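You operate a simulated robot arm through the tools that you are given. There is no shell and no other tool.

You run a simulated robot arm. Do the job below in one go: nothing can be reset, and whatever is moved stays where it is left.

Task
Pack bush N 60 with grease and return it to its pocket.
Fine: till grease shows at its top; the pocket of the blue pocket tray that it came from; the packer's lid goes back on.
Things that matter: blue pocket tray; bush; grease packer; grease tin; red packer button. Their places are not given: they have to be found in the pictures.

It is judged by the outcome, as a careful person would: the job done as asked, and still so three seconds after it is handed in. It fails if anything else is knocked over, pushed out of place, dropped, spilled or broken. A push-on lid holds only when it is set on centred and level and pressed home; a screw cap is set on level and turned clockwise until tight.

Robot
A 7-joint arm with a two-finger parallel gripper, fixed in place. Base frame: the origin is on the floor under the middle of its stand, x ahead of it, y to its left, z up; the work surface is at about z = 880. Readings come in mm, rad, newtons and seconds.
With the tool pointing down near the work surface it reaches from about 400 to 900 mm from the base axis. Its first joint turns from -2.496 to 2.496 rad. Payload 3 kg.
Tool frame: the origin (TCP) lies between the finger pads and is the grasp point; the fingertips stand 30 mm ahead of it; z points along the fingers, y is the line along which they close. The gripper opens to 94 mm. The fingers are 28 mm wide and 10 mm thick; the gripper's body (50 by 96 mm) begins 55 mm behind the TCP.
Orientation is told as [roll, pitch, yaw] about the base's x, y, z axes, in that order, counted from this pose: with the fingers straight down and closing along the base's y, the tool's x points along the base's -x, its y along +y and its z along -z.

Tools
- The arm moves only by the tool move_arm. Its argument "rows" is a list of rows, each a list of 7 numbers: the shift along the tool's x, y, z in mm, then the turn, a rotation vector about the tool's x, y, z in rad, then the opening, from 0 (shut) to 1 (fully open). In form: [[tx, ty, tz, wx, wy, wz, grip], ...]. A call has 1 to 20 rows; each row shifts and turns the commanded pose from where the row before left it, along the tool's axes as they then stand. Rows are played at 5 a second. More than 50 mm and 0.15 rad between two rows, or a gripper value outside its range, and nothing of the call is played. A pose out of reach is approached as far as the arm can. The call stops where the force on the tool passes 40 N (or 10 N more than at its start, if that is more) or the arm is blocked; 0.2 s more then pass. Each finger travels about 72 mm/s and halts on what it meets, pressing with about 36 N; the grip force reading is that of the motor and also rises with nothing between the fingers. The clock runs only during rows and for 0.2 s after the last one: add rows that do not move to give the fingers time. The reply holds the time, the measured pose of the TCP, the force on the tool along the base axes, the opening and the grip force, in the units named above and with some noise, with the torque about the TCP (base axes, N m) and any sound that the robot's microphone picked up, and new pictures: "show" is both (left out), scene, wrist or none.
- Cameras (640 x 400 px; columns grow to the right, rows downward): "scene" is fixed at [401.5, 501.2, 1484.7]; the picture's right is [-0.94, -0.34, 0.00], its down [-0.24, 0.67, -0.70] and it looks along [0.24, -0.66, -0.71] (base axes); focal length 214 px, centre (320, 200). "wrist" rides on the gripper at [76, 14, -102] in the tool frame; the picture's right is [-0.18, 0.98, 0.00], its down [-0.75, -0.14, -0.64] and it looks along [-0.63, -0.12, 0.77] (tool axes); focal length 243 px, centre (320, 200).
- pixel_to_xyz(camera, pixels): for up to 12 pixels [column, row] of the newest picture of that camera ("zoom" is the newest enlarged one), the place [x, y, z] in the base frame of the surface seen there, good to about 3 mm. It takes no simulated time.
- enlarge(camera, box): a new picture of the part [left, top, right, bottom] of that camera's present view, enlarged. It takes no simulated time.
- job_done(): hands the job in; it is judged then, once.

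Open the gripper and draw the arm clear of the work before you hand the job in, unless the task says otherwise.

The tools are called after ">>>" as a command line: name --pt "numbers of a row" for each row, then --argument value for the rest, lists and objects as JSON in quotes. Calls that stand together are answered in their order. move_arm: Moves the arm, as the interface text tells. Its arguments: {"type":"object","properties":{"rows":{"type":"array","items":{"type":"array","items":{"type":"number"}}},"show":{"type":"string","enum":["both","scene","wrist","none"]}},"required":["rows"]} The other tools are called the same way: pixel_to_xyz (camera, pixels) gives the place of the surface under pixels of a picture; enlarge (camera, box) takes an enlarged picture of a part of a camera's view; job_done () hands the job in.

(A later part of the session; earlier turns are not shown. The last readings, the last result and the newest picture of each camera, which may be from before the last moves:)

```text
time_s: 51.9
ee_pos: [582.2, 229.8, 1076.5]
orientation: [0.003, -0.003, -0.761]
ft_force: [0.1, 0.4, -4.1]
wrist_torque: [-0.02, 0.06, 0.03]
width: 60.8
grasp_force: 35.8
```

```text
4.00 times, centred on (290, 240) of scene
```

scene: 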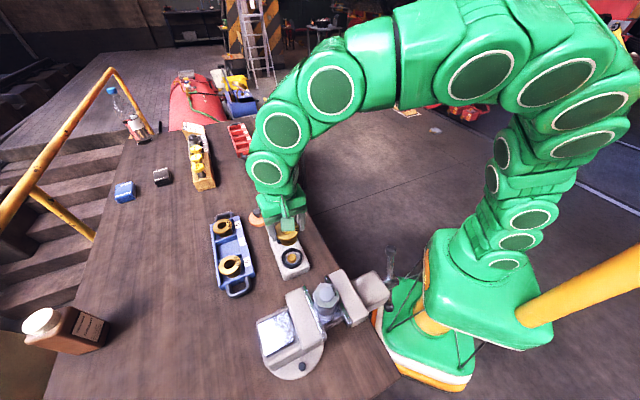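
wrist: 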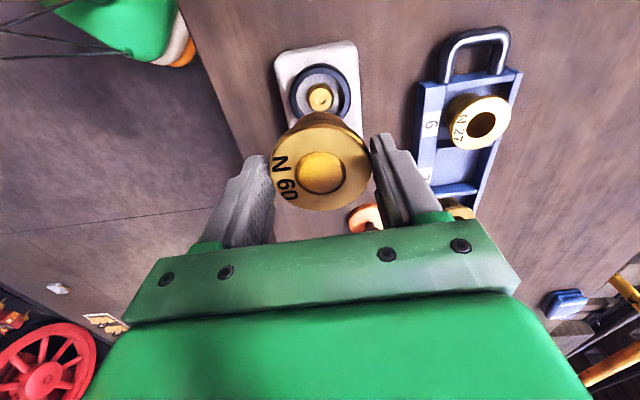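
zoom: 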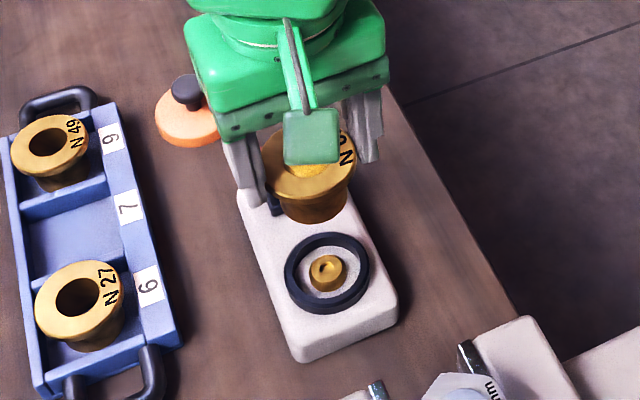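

The bush came off clean with its grease in place (disc at wrist (320,172)). I carry it back above pocket 7.

>>> move_arm --pt "-19.2 23.4 0 0 0 0 0.5" --pt "-19.2 23.4 0 0 0 0 0.5" --pt "-19.2 23.4 0 0 0 0 0.5" --pt "-19.2 23.4 0 0 0 0 0.5" --pt "-19.2 23.4 0 0 0 0 0.5" --pt "-19.2 23.4 0 0 0 0 0.5" --pt "-19.2 23.4 0 0 0 0 0.5" --pt "0 0 20 0 0 0 0.5" --pt "0 0 0 0 0 0 0.5" --pt "0 0 0 0 0 0 0.5"

>>> enlarge --camera "wrist" --box '[220, 0, 420, 220]'

>>> enlarge --camera "scene" --box '[190, 190, 290, 300]'

```text
time_s: 54.1
ee_pos: [793.6, 255.8, 1058.2]
orientation: [0.002, -0.003, -0.761]
ft_force: [-0.3, 0.8, -3.9]
wrist_torque: [0.0, -0.01, -0.03]
width: 60.7
grasp_force: 35.9
```

scene: 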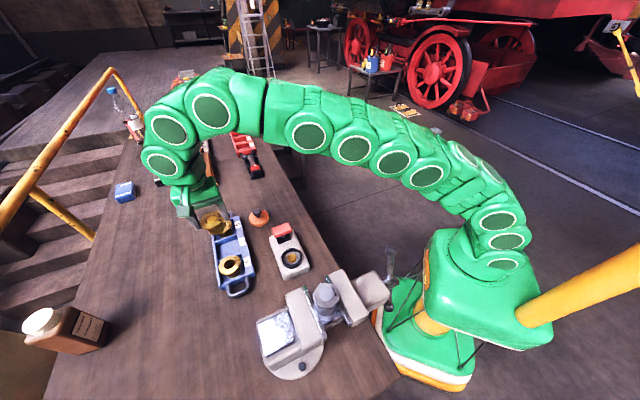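
wrist: 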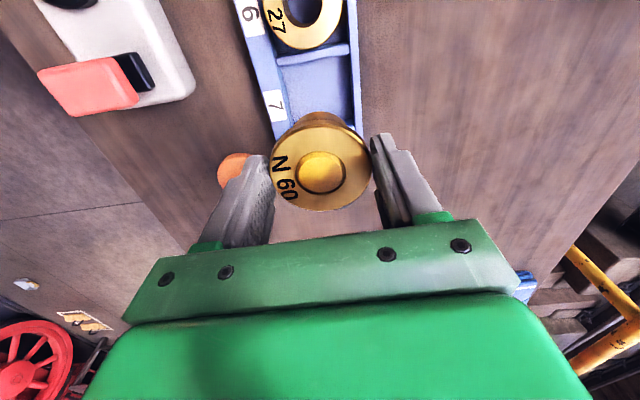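

```text
1.82 times, centred on (320, 110) of wrist
```

zoom: 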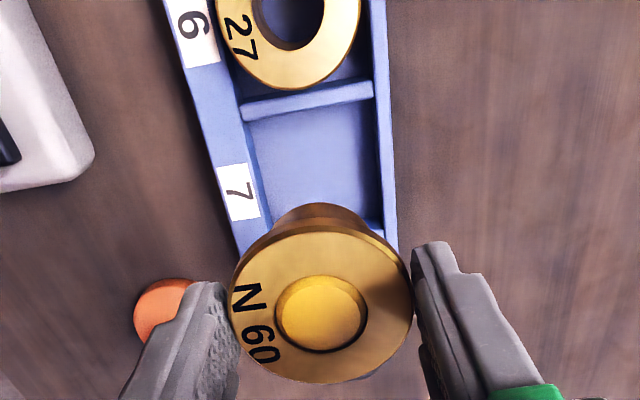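

```text
3.64 times, centred on (240, 245) of scene
```

zoom: 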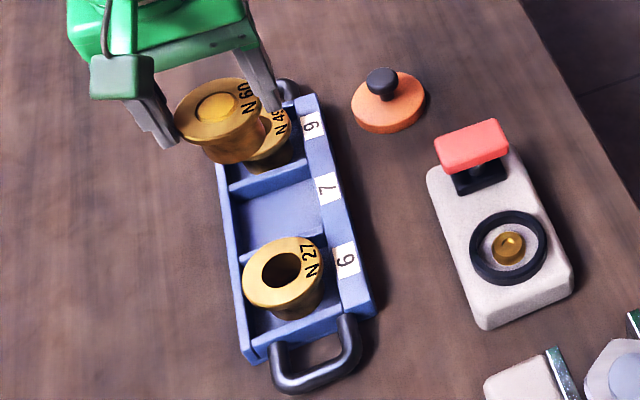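

Measured (793.6,255.8) matches the place it was taken from (≈793,256). I descend above the pocket and check.

>>> move_arm --pt "0 0 25 0 0 0 0.5" --pt "0 0 25 0 0 0 0.5" --pt "0 0 25 0 0 0 0.5" --pt "0 0 10 0 0 0 0.5" --pt "0 0 0 0 0 0 0.5"

>>> enlarge --camera "wrist" --box '[220, 40, 420, 220]'

>>> enlarge --camera "scene" --box '[200, 200, 270, 290]'

```text
time_s: 55.3
ee_pos: [793.9, 256.0, 972.4]
orientation: [0.001, -0.003, -0.761]
ft_force: [-0.4, -0.2, -2.8]
wrist_torque: [0.0, -0.03, -0.02]
width: 60.7
grasp_force: 35.9
```

scene: 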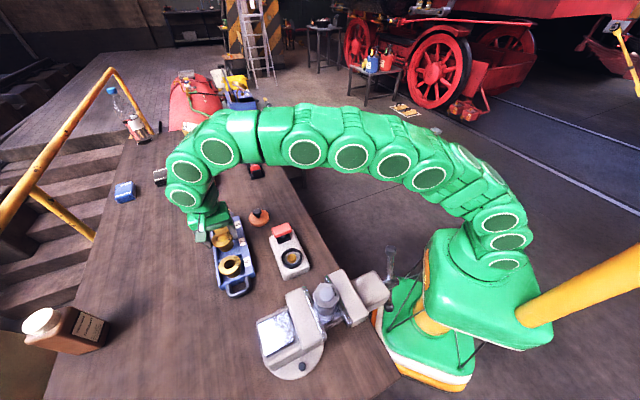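
wrist: 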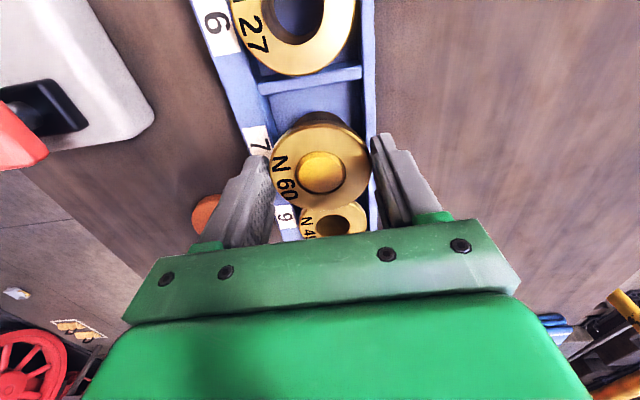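

```text
2.22 times, centred on (320, 130) of wrist
```

zoom: 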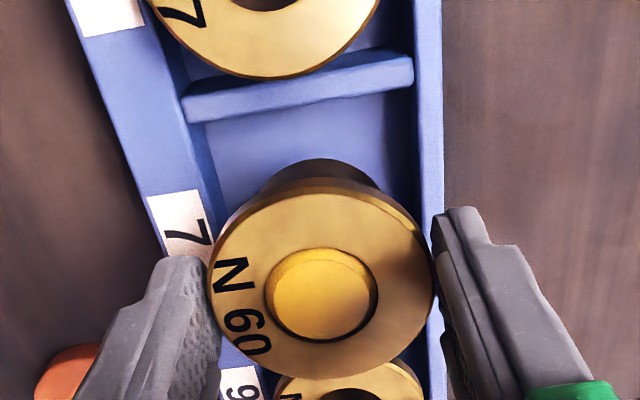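

```text
4.44 times, centred on (235, 245) of scene
```

zoom: 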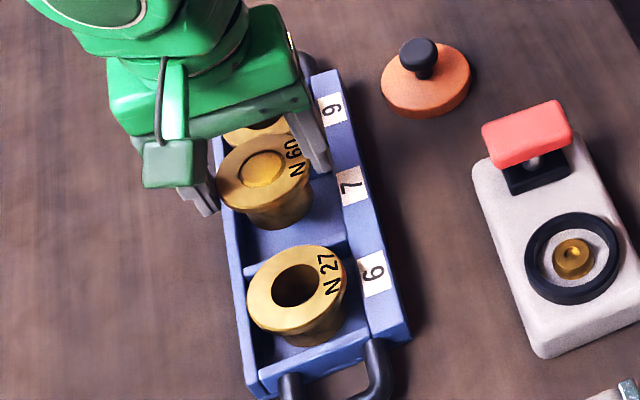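

The bush is above its pocket, clear of neighbours. I lower it the rest, slowly near the floor.

>>> move_arm --pt "0 0 10 0 0 0 0.5" --pt "0 0 10 0 0 0 0.5" --pt "0 0 4 0 0 0 0.5" --pt "0 0 0 0 0 0 0.5" --show "none"

>>> move_arm --pt "0 0 2 0 0 0 0.5" --pt "0 0 0 0 0 0 0.5" --show "none"

```text
time_s: 56.3
ee_pos: [794.6, 255.6, 948.1]
orientation: [0.002, -0.002, -0.762]
ft_force: [-0.1, 0.6, -2.7]
wrist_torque: [-0.03, -0.02, 0.0]
width: 61.0
grasp_force: 35.6
```

```text
time_s: 56.9
ee_pos: [794.1, 255.9, 947.0]
orientation: [0.003, -0.003, -0.762]
ft_force: [0.0, -0.1, -2.9]
wrist_torque: [-0.01, 0.04, 0.0]
width: 60.7
grasp_force: 35.8
```

No contact yet at z≈947. I take further small steps.

>>> move_arm --pt "0 0 1 0 0 0 0.5" --pt "0 0 0 0 0 0 0.5" --show "none"

>>> move_arm --pt "0 0 1 0 0 0 0.5" --pt "0 0 0 0 0 0 0.5" --show "none"

```text
time_s: 57.5
ee_pos: [794.5, 256.1, 945.1]
orientation: [0.002, -0.002, -0.76]
ft_force: [0.4, -0.3, -4.3]
wrist_torque: [-0.01, 0.01, -0.02]
width: 60.5
grasp_force: 35.9
```

```text
time_s: 58.1
ee_pos: [794.0, 256.3, 944.7]
orientation: [0.002, -0.001, -0.76]
ft_force: [0.2, -0.6, -3.9]
wrist_torque: [0.02, 0.05, 0.01]
width: 60.7
grasp_force: 36.0
```

Still its full weight hangs at z≈944.5. I go on by 1 mm steps.

>>> move_arm --pt "0 0 0.8 0 0 0 0.5" --pt "0 0 0 0 0 0 0.5" --show "none"

>>> move_arm --pt "0 0 0.8 0 0 0 0.5" --pt "0 0 0 0 0 0 0.5" --show "wrist"

```text
time_s: 58.7
ee_pos: [792.8, 255.5, 943.9]
orientation: [0.001, -0.001, -0.761]
ft_force: [0.3, -0.3, -3.8]
wrist_torque: [-0.02, 0.03, 0.01]
width: 60.8
grasp_force: 35.7
```

```text
time_s: 59.3
ee_pos: [793.5, 255.3, 942.9]
orientation: [0.002, -0.002, -0.76]
ft_force: [0.6, 0.5, -4.7]
wrist_torque: [0.0, -0.01, -0.01]
width: 60.9
grasp_force: 36.0
```

wrist: 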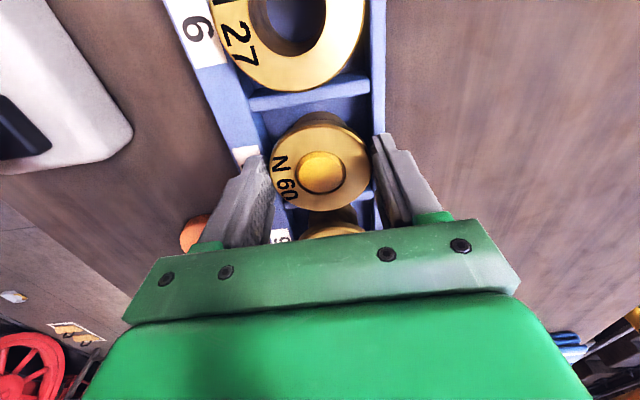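

The weight is still carried at z≈943. I go on by 0.8 mm, keeping the fingertips above the tray wall (TCP above 940).

>>> move_arm --pt "0 0 0.8 0 0 0 0.5" --pt "0 0 0 0 0 0 0.5" --show "none"

>>> move_arm --pt "0 0 0.7 0 0 0 0.5" --pt "0 0 0 0 0 0 0.5" --show "none"

```text
time_s: 59.9
ee_pos: [793.2, 255.0, 943.0]
orientation: [0.003, -0.001, -0.758]
ft_force: [-4.2, 0.4, 8.4]
wrist_torque: [-0.23, 0.23, -0.02]
width: 60.8
grasp_force: 36.1
```

```text
time_s: 60.5
ee_pos: [794.1, 254.6, 943.3]
orientation: [0.004, -0.003, -0.759]
ft_force: [-9.1, -0.4, 23.8]
wrist_torque: [-0.03, 0.23, 0.03]
width: 60.9
grasp_force: 36.1
```

The bush has met the pocket floor at z≈943, as when it was taken (944). I ease off, open the fingers and rise.

>>> move_arm --pt "0 0 -0.9 0 0 0 0.5" --pt "0 0 0 0 0 0 0.7" --pt "0 0 0 0 0 0 0.9" --pt "0 0 0 0 0 0 1" --pt "0 0 0 0 0 0 1" --pt "0 0 -20 0 0 0 1" --pt "0 0 -35 0 0 0 1" --pt "0 0 -35 0 0 0 1" --pt "0 0 0 0 0 0 1"

>>> enlarge --camera "wrist" --box '[240, 20, 420, 220]'

>>> enlarge --camera "scene" --box '[200, 200, 270, 290]'

```text
time_s: 62.5
ee_pos: [793.7, 255.1, 1032.9]
orientation: [0.002, -0.002, -0.761]
ft_force: [0.1, -0.2, -0.5]
wrist_torque: [0.0, 0.03, 0.02]
width: 94.1
grasp_force: 0.2
```

scene: 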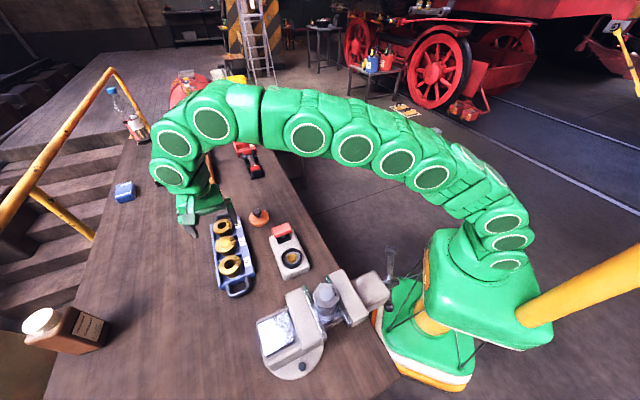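
wrist: 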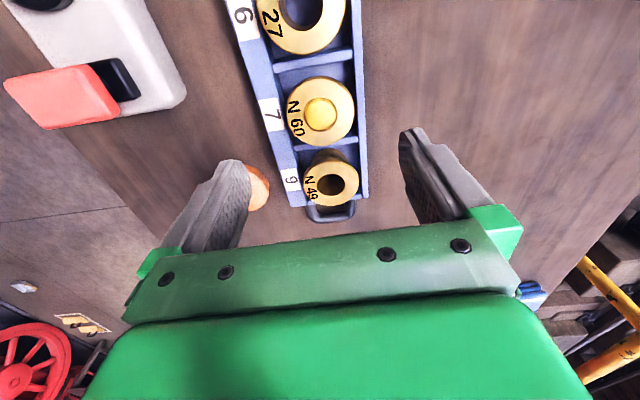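

```text
2.00 times, centred on (330, 120) of wrist
```

zoom: 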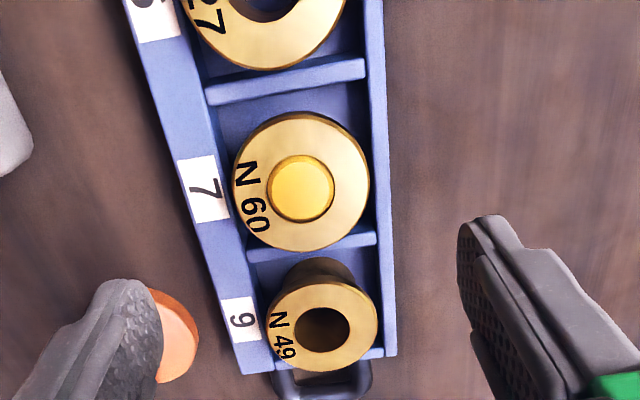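

```text
4.44 times, centred on (235, 245) of scene
```

zoom: 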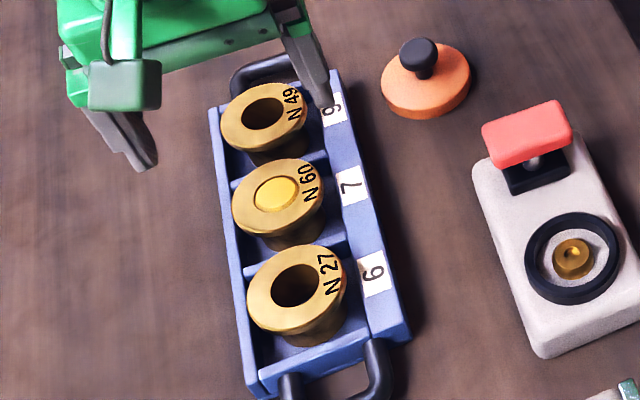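

N 60 stands in pocket 7 with yellow grease at its top. I check the flange level, then go back for the lid.

>>> pixel_to_xyz --camera "zoom" --pixels '[[245, 190], [318, 180], [280, 165], [265, 230], [305, 170], [276, 193], [425, 60], [425, 90], [400, 88], [455, 85]]'

>>> move_arm --pt "-19 -32 -5 0 0 0 0.8" --pt "-19 -32 0 0 0 0 0.6" --pt "-19 -32 0 0 0 0 0.6" --pt "-18.4 -31.6 0 0 0 0 0.6" --pt "0 0 0 0 0 0 0.6"

>>> enlarge --camera "wrist" --box '[240, 40, 400, 200]'

```text
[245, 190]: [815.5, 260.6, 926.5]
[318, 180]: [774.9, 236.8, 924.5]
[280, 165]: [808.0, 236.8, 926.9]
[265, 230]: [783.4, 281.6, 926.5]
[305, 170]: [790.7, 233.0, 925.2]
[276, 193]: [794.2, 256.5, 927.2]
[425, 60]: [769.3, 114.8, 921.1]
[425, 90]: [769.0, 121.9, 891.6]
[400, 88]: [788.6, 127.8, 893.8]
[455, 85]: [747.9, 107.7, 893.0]
```

```text
time_s: 63.7
ee_pos: [761.0, 111.0, 1038.5]
orientation: [0.001, -0.002, -0.759]
ft_force: [1.1, -0.3, -0.2]
wrist_torque: [0.01, 0.0, 0.01]
width: 56.3
grasp_force: 0.0
```

scene: 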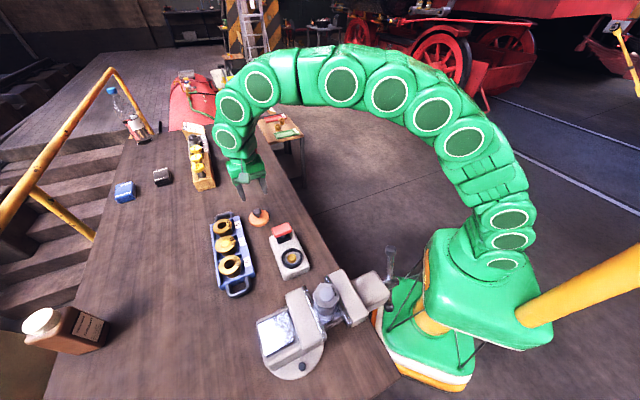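
wrist: 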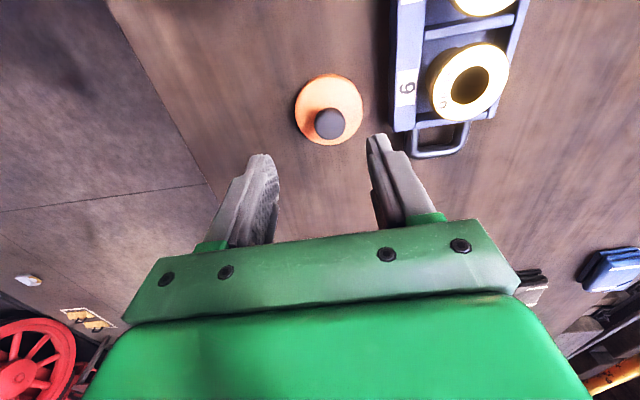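

```text
2.50 times, centred on (320, 120) of wrist
```

zoom: 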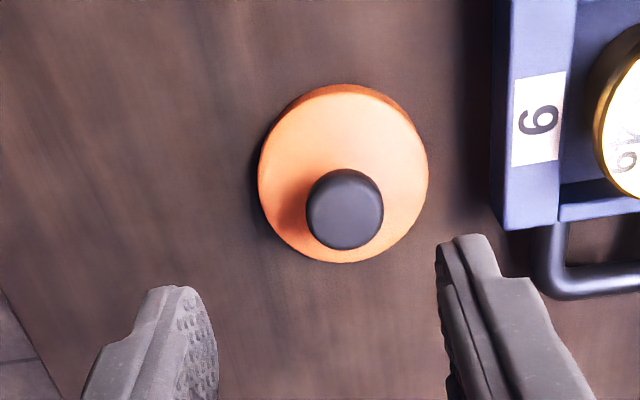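

The flange is level. The lid's knob is seen at wrist (329.6,123.6), about (-14.4,+6) mm in tool x,y from my axis; I go over it and down partway.

>>> move_arm --pt "-14.4 6 0 0 0 0 0.6" --pt "0 0 30 0 0 0 0.6" --pt "0 0 30 0 0 0 0.6" --pt "0 0 15 0 0 0 0.6" --pt "0 0 0 0 0 0 0.6" --show "wrist"

>>> enlarge --camera "wrist" --box '[240, 60, 400, 220]'

```text
time_s: 64.9
ee_pos: [776.1, 105.5, 962.4]
orientation: [0.003, -0.002, -0.762]
ft_force: [1.4, -0.3, -0.1]
wrist_torque: [-0.05, 0.04, -0.03]
width: 56.3
grasp_force: 0.0
```

wrist: 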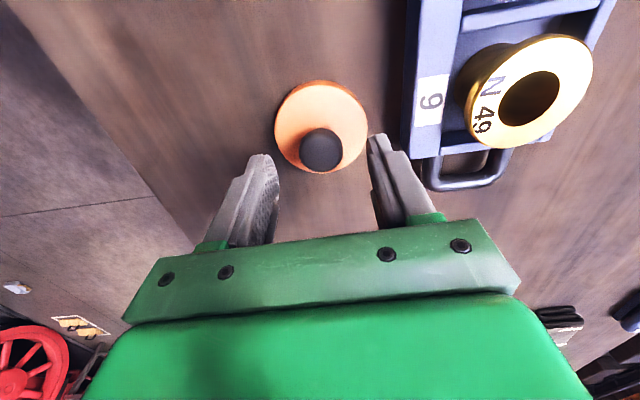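

```text
2.50 times, centred on (320, 140) of wrist
```

zoom: 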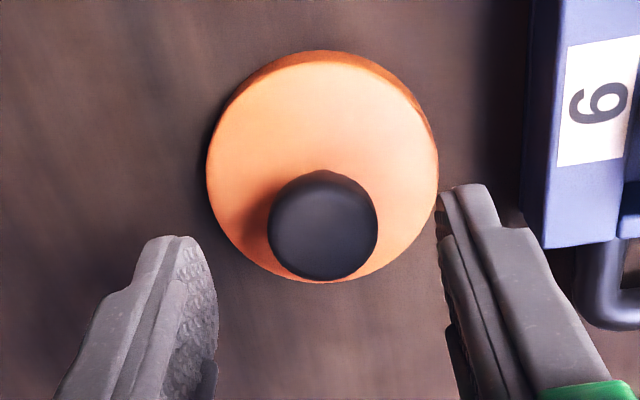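

The knob is centred at wrist (321,150), as expected. I go down to the height at which I let it go and close on the knob.

>>> move_arm --pt "0 0 18 0 0 0 0.6" --pt "0 0 14.5 0 0 0 0.6" --pt "0 0 0 0 0 0 0.6" --pt "0 0 0 0 0 0 0.4" --pt "0 0 0 0 0 0 0.2" --pt "0 0 0 0 0 0 0.0" --pt "0 0 0 0 0 0 0.0" --pt "0 0 0 0 0 0 0.0"

>>> enlarge --camera "wrist" --box '[240, 60, 400, 220]'

>>> enlarge --camera "scene" --box '[230, 190, 290, 230]'

```text
time_s: 66.7
ee_pos: [774.8, 105.6, 929.9]
orientation: [0.003, -0.003, -0.761]
ft_force: [0.3, -0.5, 2.1]
wrist_torque: [0.0, 0.0, -0.02]
width: 28.2
grasp_force: 35.8
```

scene: 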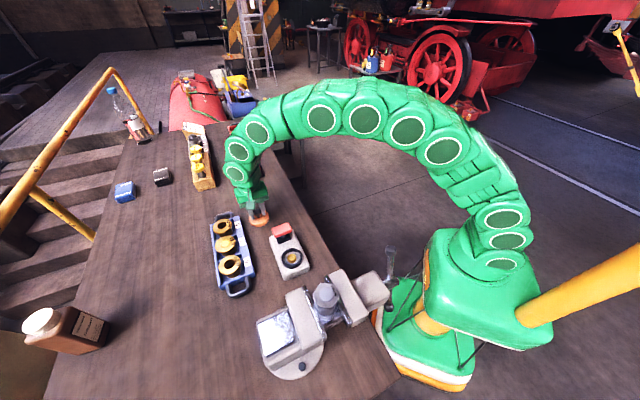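
wrist: 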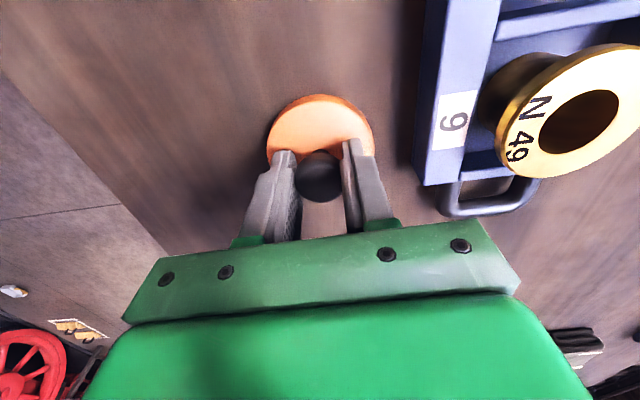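

```text
2.50 times, centred on (320, 140) of wrist
```

zoom: 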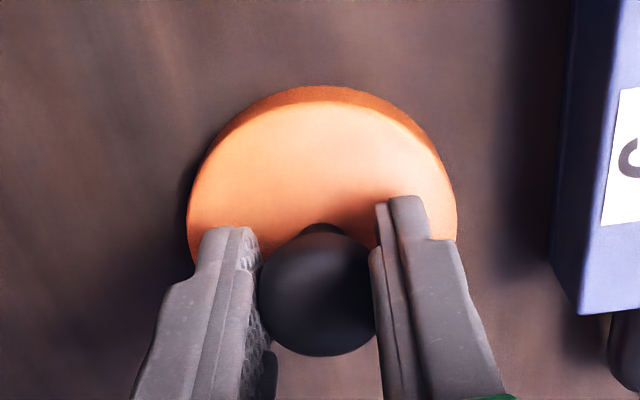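

```text
10.00 times, centred on (260, 210) of scene
```

zoom: 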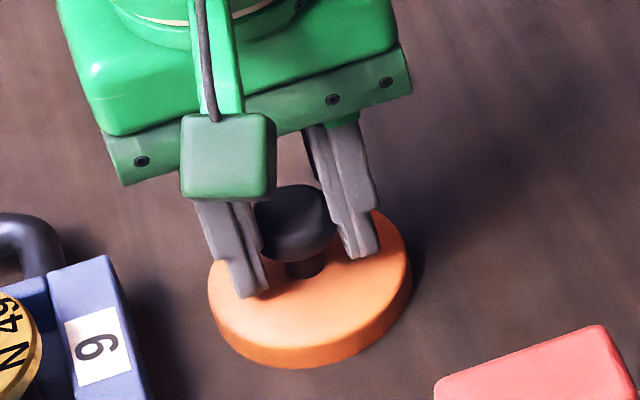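

The knob is gripped (28.2 mm), lid flat. I lift it and carry it back over the packer's ring.

>>> move_arm --pt "0 0 -10 0 0 0 0" --pt "0 0 -30 0 0 0 0" --pt "0 0 -35 0 0 0 0" --pt "0 0 -35 0 0 0 0" --pt "0 0 -30 0 0 0 0" --pt "32.2 -5.8 0 0 0 0 0" --pt "32.2 -5.8 0 0 0 0 0" --pt "32.2 -5.8 0 0 0 0 0" --pt "32.2 -5.8 0 0 0 0 0" --pt "32.2 -5.8 0 0 0 0 0" --pt "32.2 -5.8 0 0 0 0 0" --pt "32.2 -5.8 0 0 0 0 0" --pt "0 0 0 0 0 0 0" --pt "0 0 0 0 0 0 0"

>>> enlarge --camera "wrist" --box '[240, 30, 400, 220]'

>>> enlarge --camera "scene" --box '[260, 210, 320, 290]'

```text
time_s: 69.7
ee_pos: [581.8, 232.8, 1069.6]
orientation: [0.003, -0.001, -0.761]
ft_force: [0.4, -0.5, -0.7]
wrist_torque: [0.04, 0.0, 0.01]
width: 28.0
grasp_force: 35.8
```

scene: 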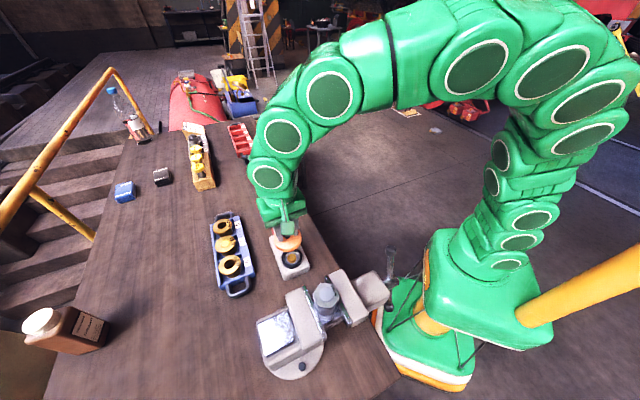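
wrist: 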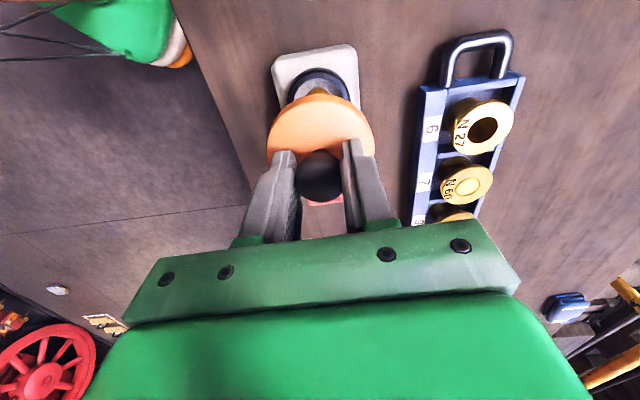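

```text
2.11 times, centred on (320, 125) of wrist
```

zoom: 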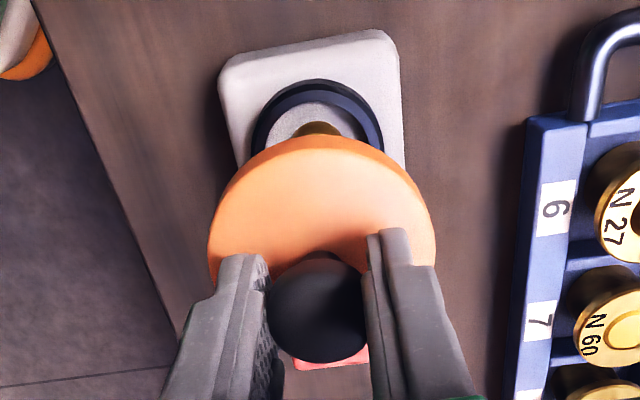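

```text
5.00 times, centred on (290, 250) of scene
```

zoom: 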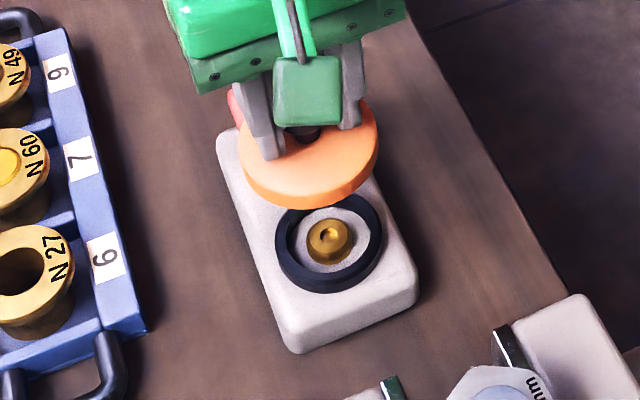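

The ring's centre appears about 2 mm to tool -y and 1–2 mm to tool -x of the lid's. I correct by (-1.2,-2.0) and come down to about 10 mm above the ring.

>>> move_arm --pt "-1.2 -2 0 0 0 0 0" --pt "0 0 25 0 0 0 0" --pt "0 0 25 0 0 0 0" --pt "0 0 23 0 0 0 0" --pt "0 0 0 0 0 0 0" --pt "0 0 0 0 0 0 0"

>>> enlarge --camera "wrist" --box '[240, 60, 400, 220]'

>>> enlarge --camera "scene" --box '[272, 235, 312, 280]'

```text
time_s: 71.1
ee_pos: [584.0, 229.3, 995.7]
orientation: [0.003, -0.001, -0.758]
ft_force: [0.1, 1.1, -0.8]
wrist_torque: [0.01, -0.01, 0.0]
width: 28.2
grasp_force: 35.7
```

scene: 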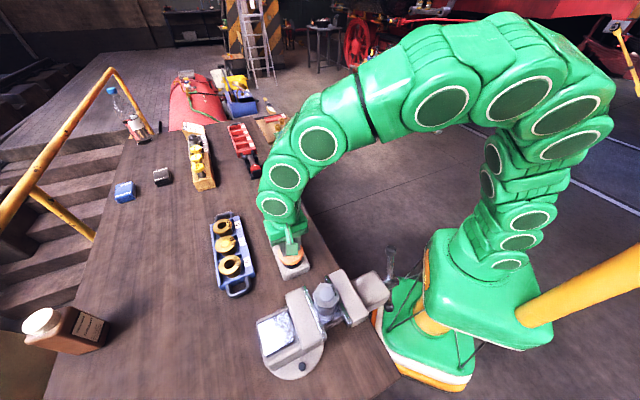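
wrist: 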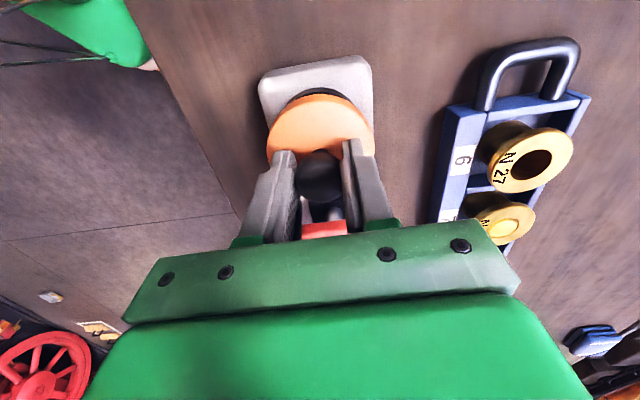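

```text
2.50 times, centred on (320, 140) of wrist
```

zoom: 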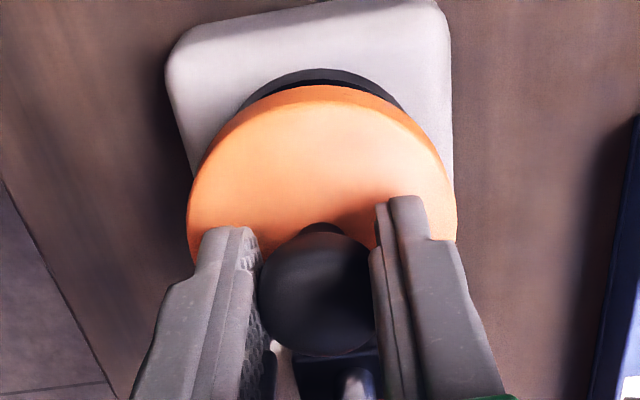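

```text
8.89 times, centred on (292, 258) of scene
```

zoom: 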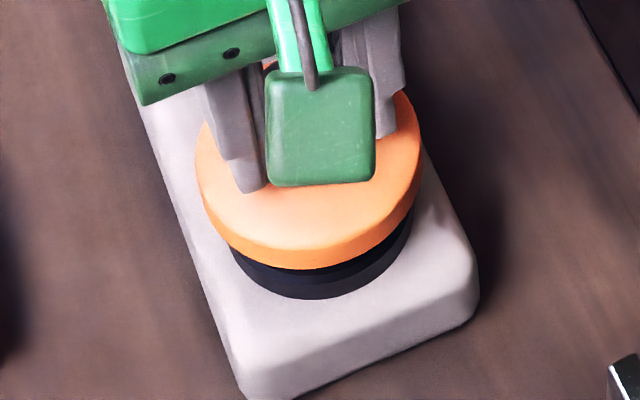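

Laterally the lid and ring agree within 0.5 mm; the scene hints the lid is a little too near the camera. I shift 0.6 mm in tool -x and lower to just above the ring for another look.

>>> move_arm --pt "-0.6 0 5 0 0 0 0" --pt "0 0 5 0 0 0 0" --pt "0 0 0 0 0 0 0" --pt "0 0 0 0 0 0 0"

>>> enlarge --camera "scene" --box '[272, 235, 312, 280]'

>>> enlarge --camera "wrist" --box '[240, 60, 400, 220]'

```text
time_s: 72.1
ee_pos: [583.4, 229.6, 986.4]
orientation: [0.001, -0.003, -0.761]
ft_force: [-0.3, 0.2, -0.9]
wrist_torque: [0.01, 0.01, -0.02]
width: 28.2
grasp_force: 36.1
```

scene: 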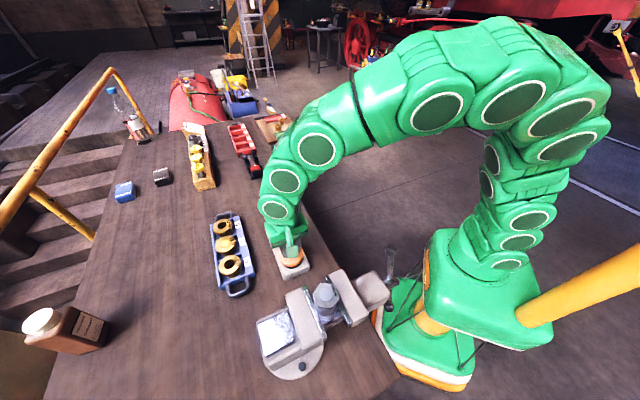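
wrist: 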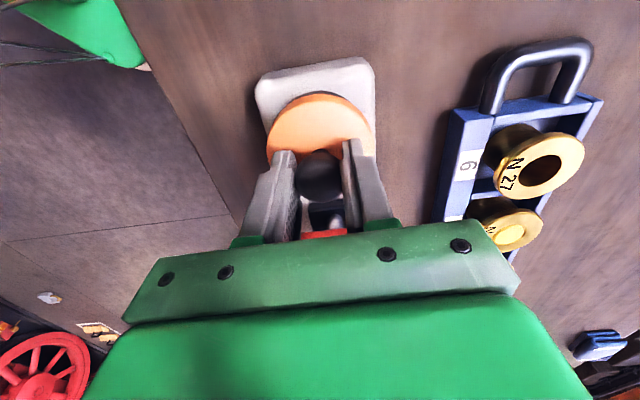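

```text
8.89 times, centred on (292, 258) of scene
```

zoom: 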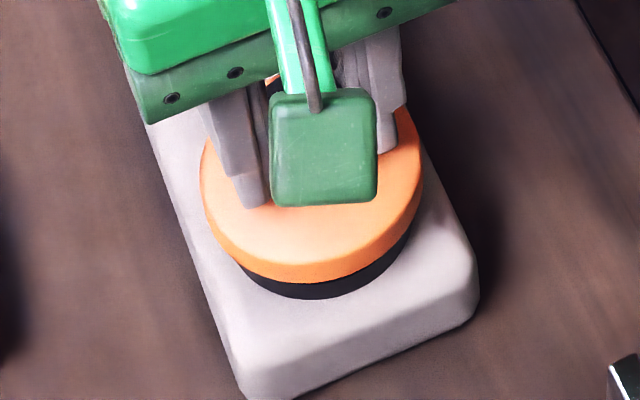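

```text
2.50 times, centred on (320, 140) of wrist
```

zoom: 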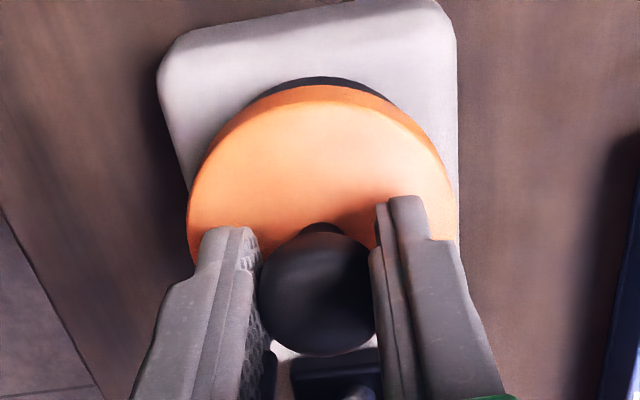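

The lid's edge and ring look concentric. I lower by 1–2 mm steps and watch force and torque.

>>> move_arm --pt "0 0 2 0 0 0 0" --pt "0 0 0 0 0 0 0" --show "none"

>>> move_arm --pt "0 0 1.5 0 0 0 0" --pt "0 0 0 0 0 0 0" --show "none"

>>> move_arm --pt "0 0 1 0 0 0 0" --pt "0 0 0 0 0 0 0" --show "none"

```text
time_s: 72.7
ee_pos: [583.4, 230.0, 983.8]
orientation: [0.002, -0.002, -0.762]
ft_force: [0.1, -1.5, -0.6]
wrist_torque: [0.0, 0.01, -0.05]
width: 28.1
grasp_force: 36.0
```

```text
time_s: 73.3
ee_pos: [581.6, 228.8, 983.3]
orientation: [0.002, -0.002, -0.759]
ft_force: [0.2, -0.8, -1.6]
wrist_torque: [-0.01, 0.0, -0.01]
width: 28.3
grasp_force: 36.5
```

```text
time_s: 73.9
ee_pos: [583.7, 229.8, 981.7]
orientation: [0.002, -0.002, -0.763]
ft_force: [0.4, 0.4, 0.2]
wrist_torque: [0.01, 0.0, -0.02]
width: 28.1
grasp_force: 35.8
```

No contact at z≈981.5. I continue in 1 mm steps.

>>> move_arm --pt "0 0 1 0 0 0 0" --pt "0 0 0 0 0 0 0" --show "none"

>>> move_arm --pt "0 0 1 0 0 0 0" --pt "0 0 0 0 0 0 0" --show "none"

>>> move_arm --pt "0 0 1 0 0 0 0" --pt "0 0 0 0 0 0 0" --show "none"

```text
time_s: 74.5
ee_pos: [583.2, 229.6, 982.3]
orientation: [0.001, -0.003, -0.762]
ft_force: [-0.4, -0.4, -0.9]
wrist_torque: [0.05, 0.01, -0.01]
width: 27.9
grasp_force: 35.7
```

```text
time_s: 75.1
ee_pos: [584.5, 228.1, 979.8]
orientation: [0.002, -0.002, -0.76]
ft_force: [0.7, -0.6, -0.2]
wrist_torque: [-0.01, 0.01, -0.02]
width: 28.1
grasp_force: 35.7
```

```text
time_s: 75.7
ee_pos: [584.4, 228.8, 979.4]
orientation: [0.003, -0.003, -0.762]
ft_force: [-0.4, 0.2, -1.4]
wrist_torque: [0.0, -0.04, -0.01]
width: 28.2
grasp_force: 35.8
```

Still free at z≈979, so the rim already seems to be round the ring. I go on in small steps toward the seat at about 976.

>>> move_arm --pt "0 0 1 0 0 0 0" --pt "0 0 0 0 0 0 0" --show "none"

>>> move_arm --pt "0 0 1 0 0 0 0" --pt "0 0 0 0 0 0 0" --show "scene"

>>> enlarge --camera "scene" --box '[272, 235, 312, 280]'

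```text
time_s: 76.3
ee_pos: [583.5, 229.2, 977.2]
orientation: [0.002, -0.002, -0.761]
ft_force: [0.0, -0.9, -0.6]
wrist_torque: [0.04, -0.04, 0.02]
width: 28.2
grasp_force: 35.8
```

```text
time_s: 76.9
ee_pos: [583.7, 229.6, 976.8]
orientation: [0.003, -0.002, -0.759]
ft_force: [-0.5, 0.4, -0.7]
wrist_torque: [0.0, 0.03, -0.01]
width: 28.0
grasp_force: 36.5
```

scene: 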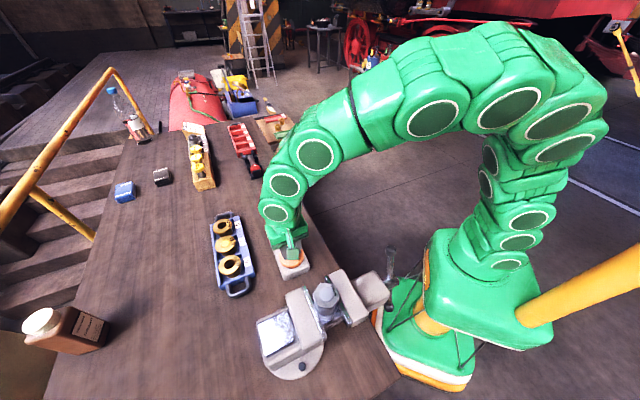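

```text
8.89 times, centred on (292, 258) of scene
```

zoom: 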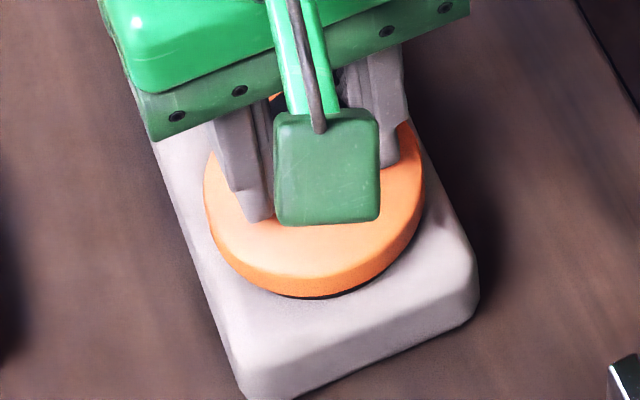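

The rim is round the ring (only a thin dark crescent shows below it at zoom (320,295)), with no force yet. I keep pressing down in small steps, listening for the snap.

>>> move_arm --pt "0 0 1 0 0 0 0" --pt "0 0 0 0 0 0 0" --show "none"

>>> move_arm --pt "0 0 1 0 0 0 0" --pt "0 0 0 0 0 0 0" --show "none"

```text
time_s: 77.5
ee_pos: [583.9, 228.4, 975.8]
orientation: [0.002, -0.003, -0.762]
ft_force: [0.1, 0.3, -0.3]
wrist_torque: [0.02, -0.02, -0.02]
width: 28.2
grasp_force: 35.8
```

```text
time_s: 78.1
ee_pos: [584.7, 229.0, 975.1]
orientation: [0.002, -0.002, -0.76]
ft_force: [0.1, -0.3, -0.3]
wrist_torque: [-0.01, -0.03, 0.02]
width: 27.9
grasp_force: 35.9
```

Still no force at z≈975. I go on by small steps.

>>> move_arm --pt "0 0 0.8 0 0 0 0" --pt "0 0 0 0 0 0 0" --show "none"

>>> move_arm --pt "0 0 0.8 0 0 0 0" --pt "0 0 0 0 0 0 0" --show "none"

>>> move_arm --pt "0 0 0.8 0 0 0 0" --pt "0 0 0 0 0 0 0" --show "scene"

>>> enlarge --camera "scene" --box '[272, 235, 312, 280]'

```text
time_s: 78.7
ee_pos: [582.9, 229.7, 973.7]
orientation: [0.003, -0.002, -0.761]
ft_force: [0.1, 0.7, -1.2]
wrist_torque: [0.0, -0.03, -0.03]
width: 28.0
grasp_force: 36.2
```

```text
time_s: 79.3
ee_pos: [584.7, 229.2, 972.5]
orientation: [0.003, -0.004, -0.761]
ft_force: [-0.5, 1.9, 7.2]
wrist_torque: [0.16, 0.14, -0.01]
width: 28.1
grasp_force: 36.1
```

```text
time_s: 79.9
ee_pos: [583.1, 229.4, 974.0]
orientation: [0.004, -0.003, -0.759]
ft_force: [-4.5, -0.1, 31.3]
wrist_torque: [0.01, 0.09, -0.02]
width: 28.0
grasp_force: 36.5
```

scene: 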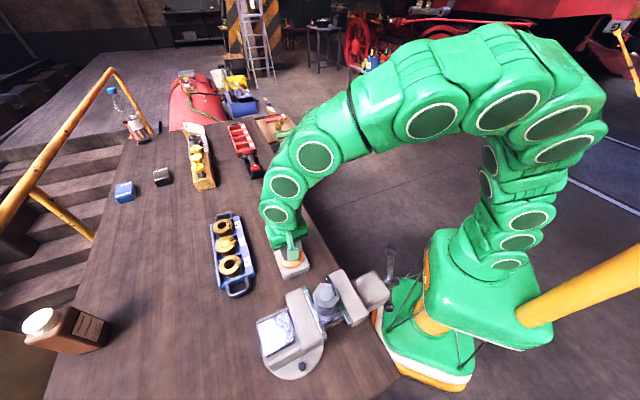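

```text
8.89 times, centred on (292, 258) of scene
```

zoom: 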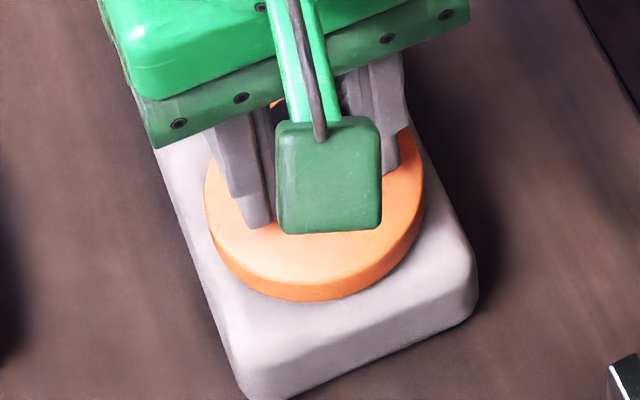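

The lid meets firm resistance (31 N) at z≈973.5, with the black ring fully covered, but no snap was heard. I press a little harder.

>>> move_arm --pt "0 0 0.4 0 0 0 0" --pt "0 0 0 0 0 0 0" --show "none"

```text
time_s: 80.5
ee_pos: [584.4, 229.4, 972.7]
orientation: [0.003, -0.003, -0.759]
ft_force: [-1.5, -1.5, 38.9]
wrist_torque: [-0.08, -0.08, 0.02]
width: 28.2
grasp_force: 36.4
```

Now 39 N and still no snap. I press another 0.4 mm.

>>> move_arm --pt "0 0 0.4 0 0 0 0" --pt "0 0 0 0 0 0 0" --show "wrist"

>>> enlarge --camera "wrist" --box '[240, 60, 400, 220]'

```text
time_s: 81.1
ee_pos: [584.0, 228.8, 973.2]
orientation: [0.002, -0.003, -0.761]
ft_force: [5.9, -1.4, 38.2]
wrist_torque: [-0.08, -0.16, -0.01]
width: 28.3
grasp_force: 35.9
```

wrist: 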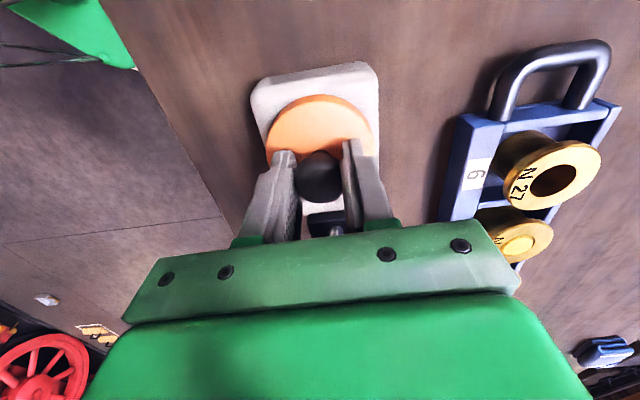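

```text
2.50 times, centred on (320, 140) of wrist
```

zoom: 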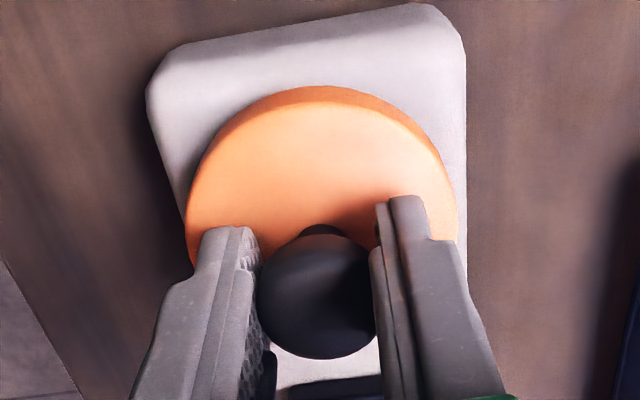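

The force levels off at 38 N. I measure the lid's top against its first height (940) and centre.

>>> pixel_to_xyz --camera "zoom" --pixels '[[330, 115], [215, 200], [430, 190], [320, 180], [270, 140], [390, 140], [250, 60], [420, 60], [205, 120], [455, 130]]'

>>> enlarge --camera "scene" --box '[255, 210, 325, 290]'

```text
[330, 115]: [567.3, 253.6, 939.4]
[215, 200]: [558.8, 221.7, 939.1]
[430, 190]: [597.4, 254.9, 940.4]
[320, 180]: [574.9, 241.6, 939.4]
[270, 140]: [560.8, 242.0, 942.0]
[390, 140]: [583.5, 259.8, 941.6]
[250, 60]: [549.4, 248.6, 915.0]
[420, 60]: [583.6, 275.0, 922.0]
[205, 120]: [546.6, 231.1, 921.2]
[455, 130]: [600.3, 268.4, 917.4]
```

```text
5.00 times, centred on (290, 250) of scene
```

zoom: 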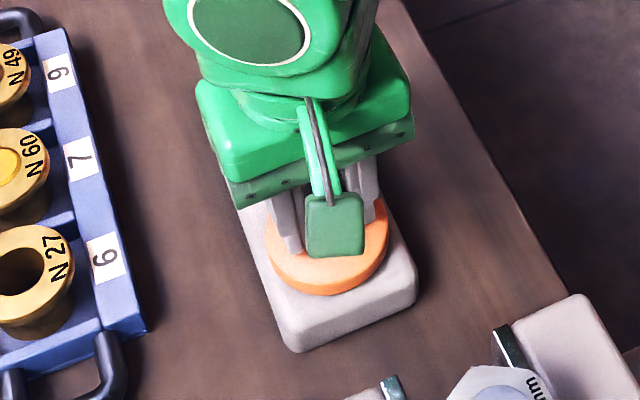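

The lid's top is back at 940 all over, as at the start, and its outline in the scene matches. As no snap was heard, I press a bit more to make sure.

>>> move_arm --pt "0 0 0.6 0 0 0 0" --pt "0 0 0 0 0 0 0" --show "none"

>>> move_arm --pt "0 0 0.6 0 0 0 0" --pt "0 0 0 0 0 0 0" --show "none"

```text
time_s: 81.7
ee_pos: [583.0, 228.6, 972.3]
orientation: [0.004, -0.001, -0.762]
ft_force: [4.5, -0.2, 36.1]
wrist_torque: [-0.03, -0.14, 0.06]
width: 28.2
grasp_force: 36.0
```

```text
time_s: 82.3
ee_pos: [582.4, 229.7, 970.9]
orientation: [0.003, -0.002, -0.76]
ft_force: [6.8, 0.5, 37.9]
wrist_torque: [-0.05, -0.21, 0.02]
width: 28.1
grasp_force: 35.7
```

The fingers now slip on the knob (z≈971), so pressing that way gives no more. I relieve, open, and rise to look at the lid by itself.

>>> move_arm --pt "0 0 -1.2 0 0 0 0" --pt "0 0 0 0 0 0 0.2" --pt "0 0 0 0 0 0 0.45" --pt "0 0 0 0 0 0 0.6" --pt "0 0 0 0 0 0 0.6" --pt "0 0 -20 0 0 0 0.6" --pt "0 0 -30 0 0 0 0.6" --pt "0 0 -30 0 0 0 0.6" --pt "0 0 0 0 0 0 0.6"

>>> enlarge --camera "scene" --box '[255, 210, 325, 290]'

>>> enlarge --camera "wrist" --box '[240, 30, 400, 190]'

```text
time_s: 84.3
ee_pos: [583.0, 228.6, 1052.3]
orientation: [0.002, -0.002, -0.761]
ft_force: [0.1, -0.5, -0.1]
wrist_torque: [0.01, -0.01, 0.04]
width: 56.5
grasp_force: 0.0
heard: snap
```

scene: 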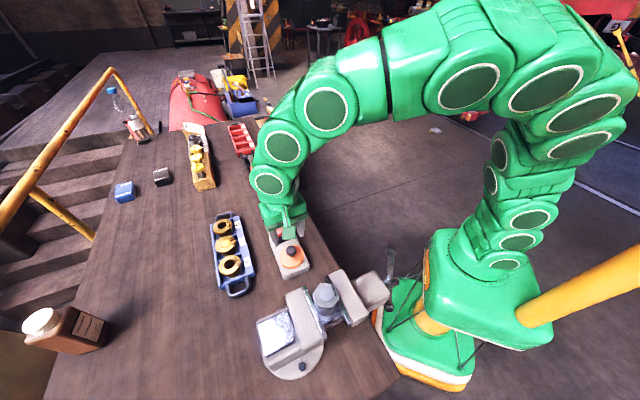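
wrist: 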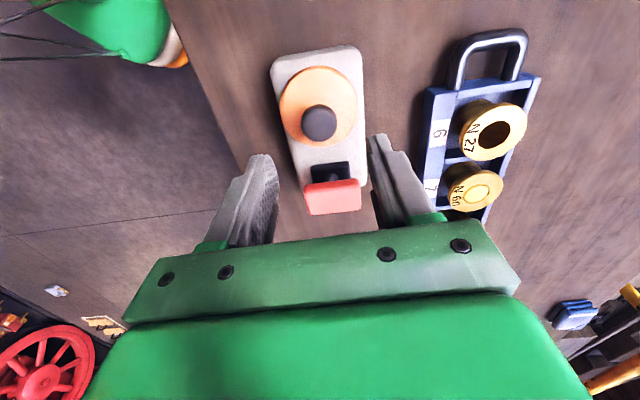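

```text
5.00 times, centred on (290, 250) of scene
```

zoom: 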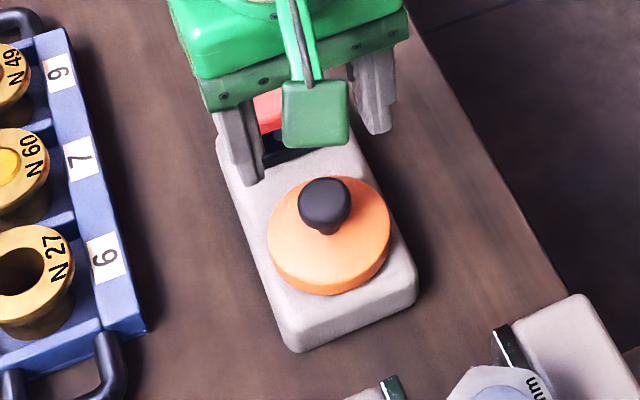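

```text
2.50 times, centred on (320, 110) of wrist
```

zoom: 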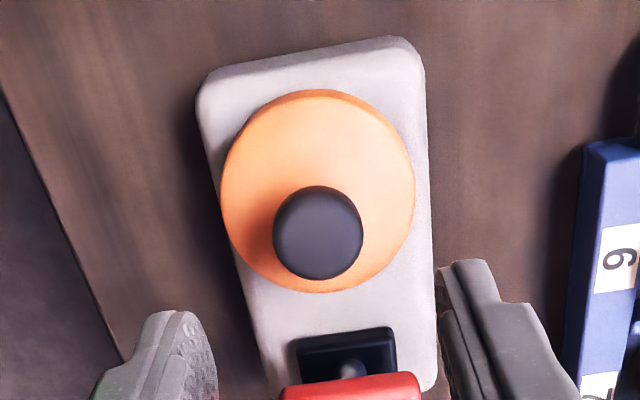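

A snap was heard as I let go: the lid is latched, and it looks centred as at the start (zoom 267–390). I check its level and height.

>>> pixel_to_xyz --camera "zoom" --pixels '[[235, 200], [400, 190], [315, 105], [300, 282], [340, 275], [260, 130], [380, 130], [318, 230]]'

>>> pixel_to_xyz --camera "scene" --pixels '[[284, 250], [302, 253], [296, 262], [286, 262], [292, 251], [224, 227], [226, 243], [230, 264]]'

```text
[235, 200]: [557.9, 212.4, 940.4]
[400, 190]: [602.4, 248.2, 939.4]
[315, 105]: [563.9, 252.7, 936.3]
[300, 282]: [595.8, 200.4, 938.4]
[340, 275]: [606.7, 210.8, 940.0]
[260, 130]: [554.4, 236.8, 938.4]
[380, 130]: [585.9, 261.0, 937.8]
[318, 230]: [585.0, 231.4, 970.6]
```

```text
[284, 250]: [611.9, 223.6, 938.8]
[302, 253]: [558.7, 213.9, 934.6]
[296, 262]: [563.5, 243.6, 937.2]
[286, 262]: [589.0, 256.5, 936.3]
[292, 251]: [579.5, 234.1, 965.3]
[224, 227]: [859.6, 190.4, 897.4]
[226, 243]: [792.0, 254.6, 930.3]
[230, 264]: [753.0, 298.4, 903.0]
```

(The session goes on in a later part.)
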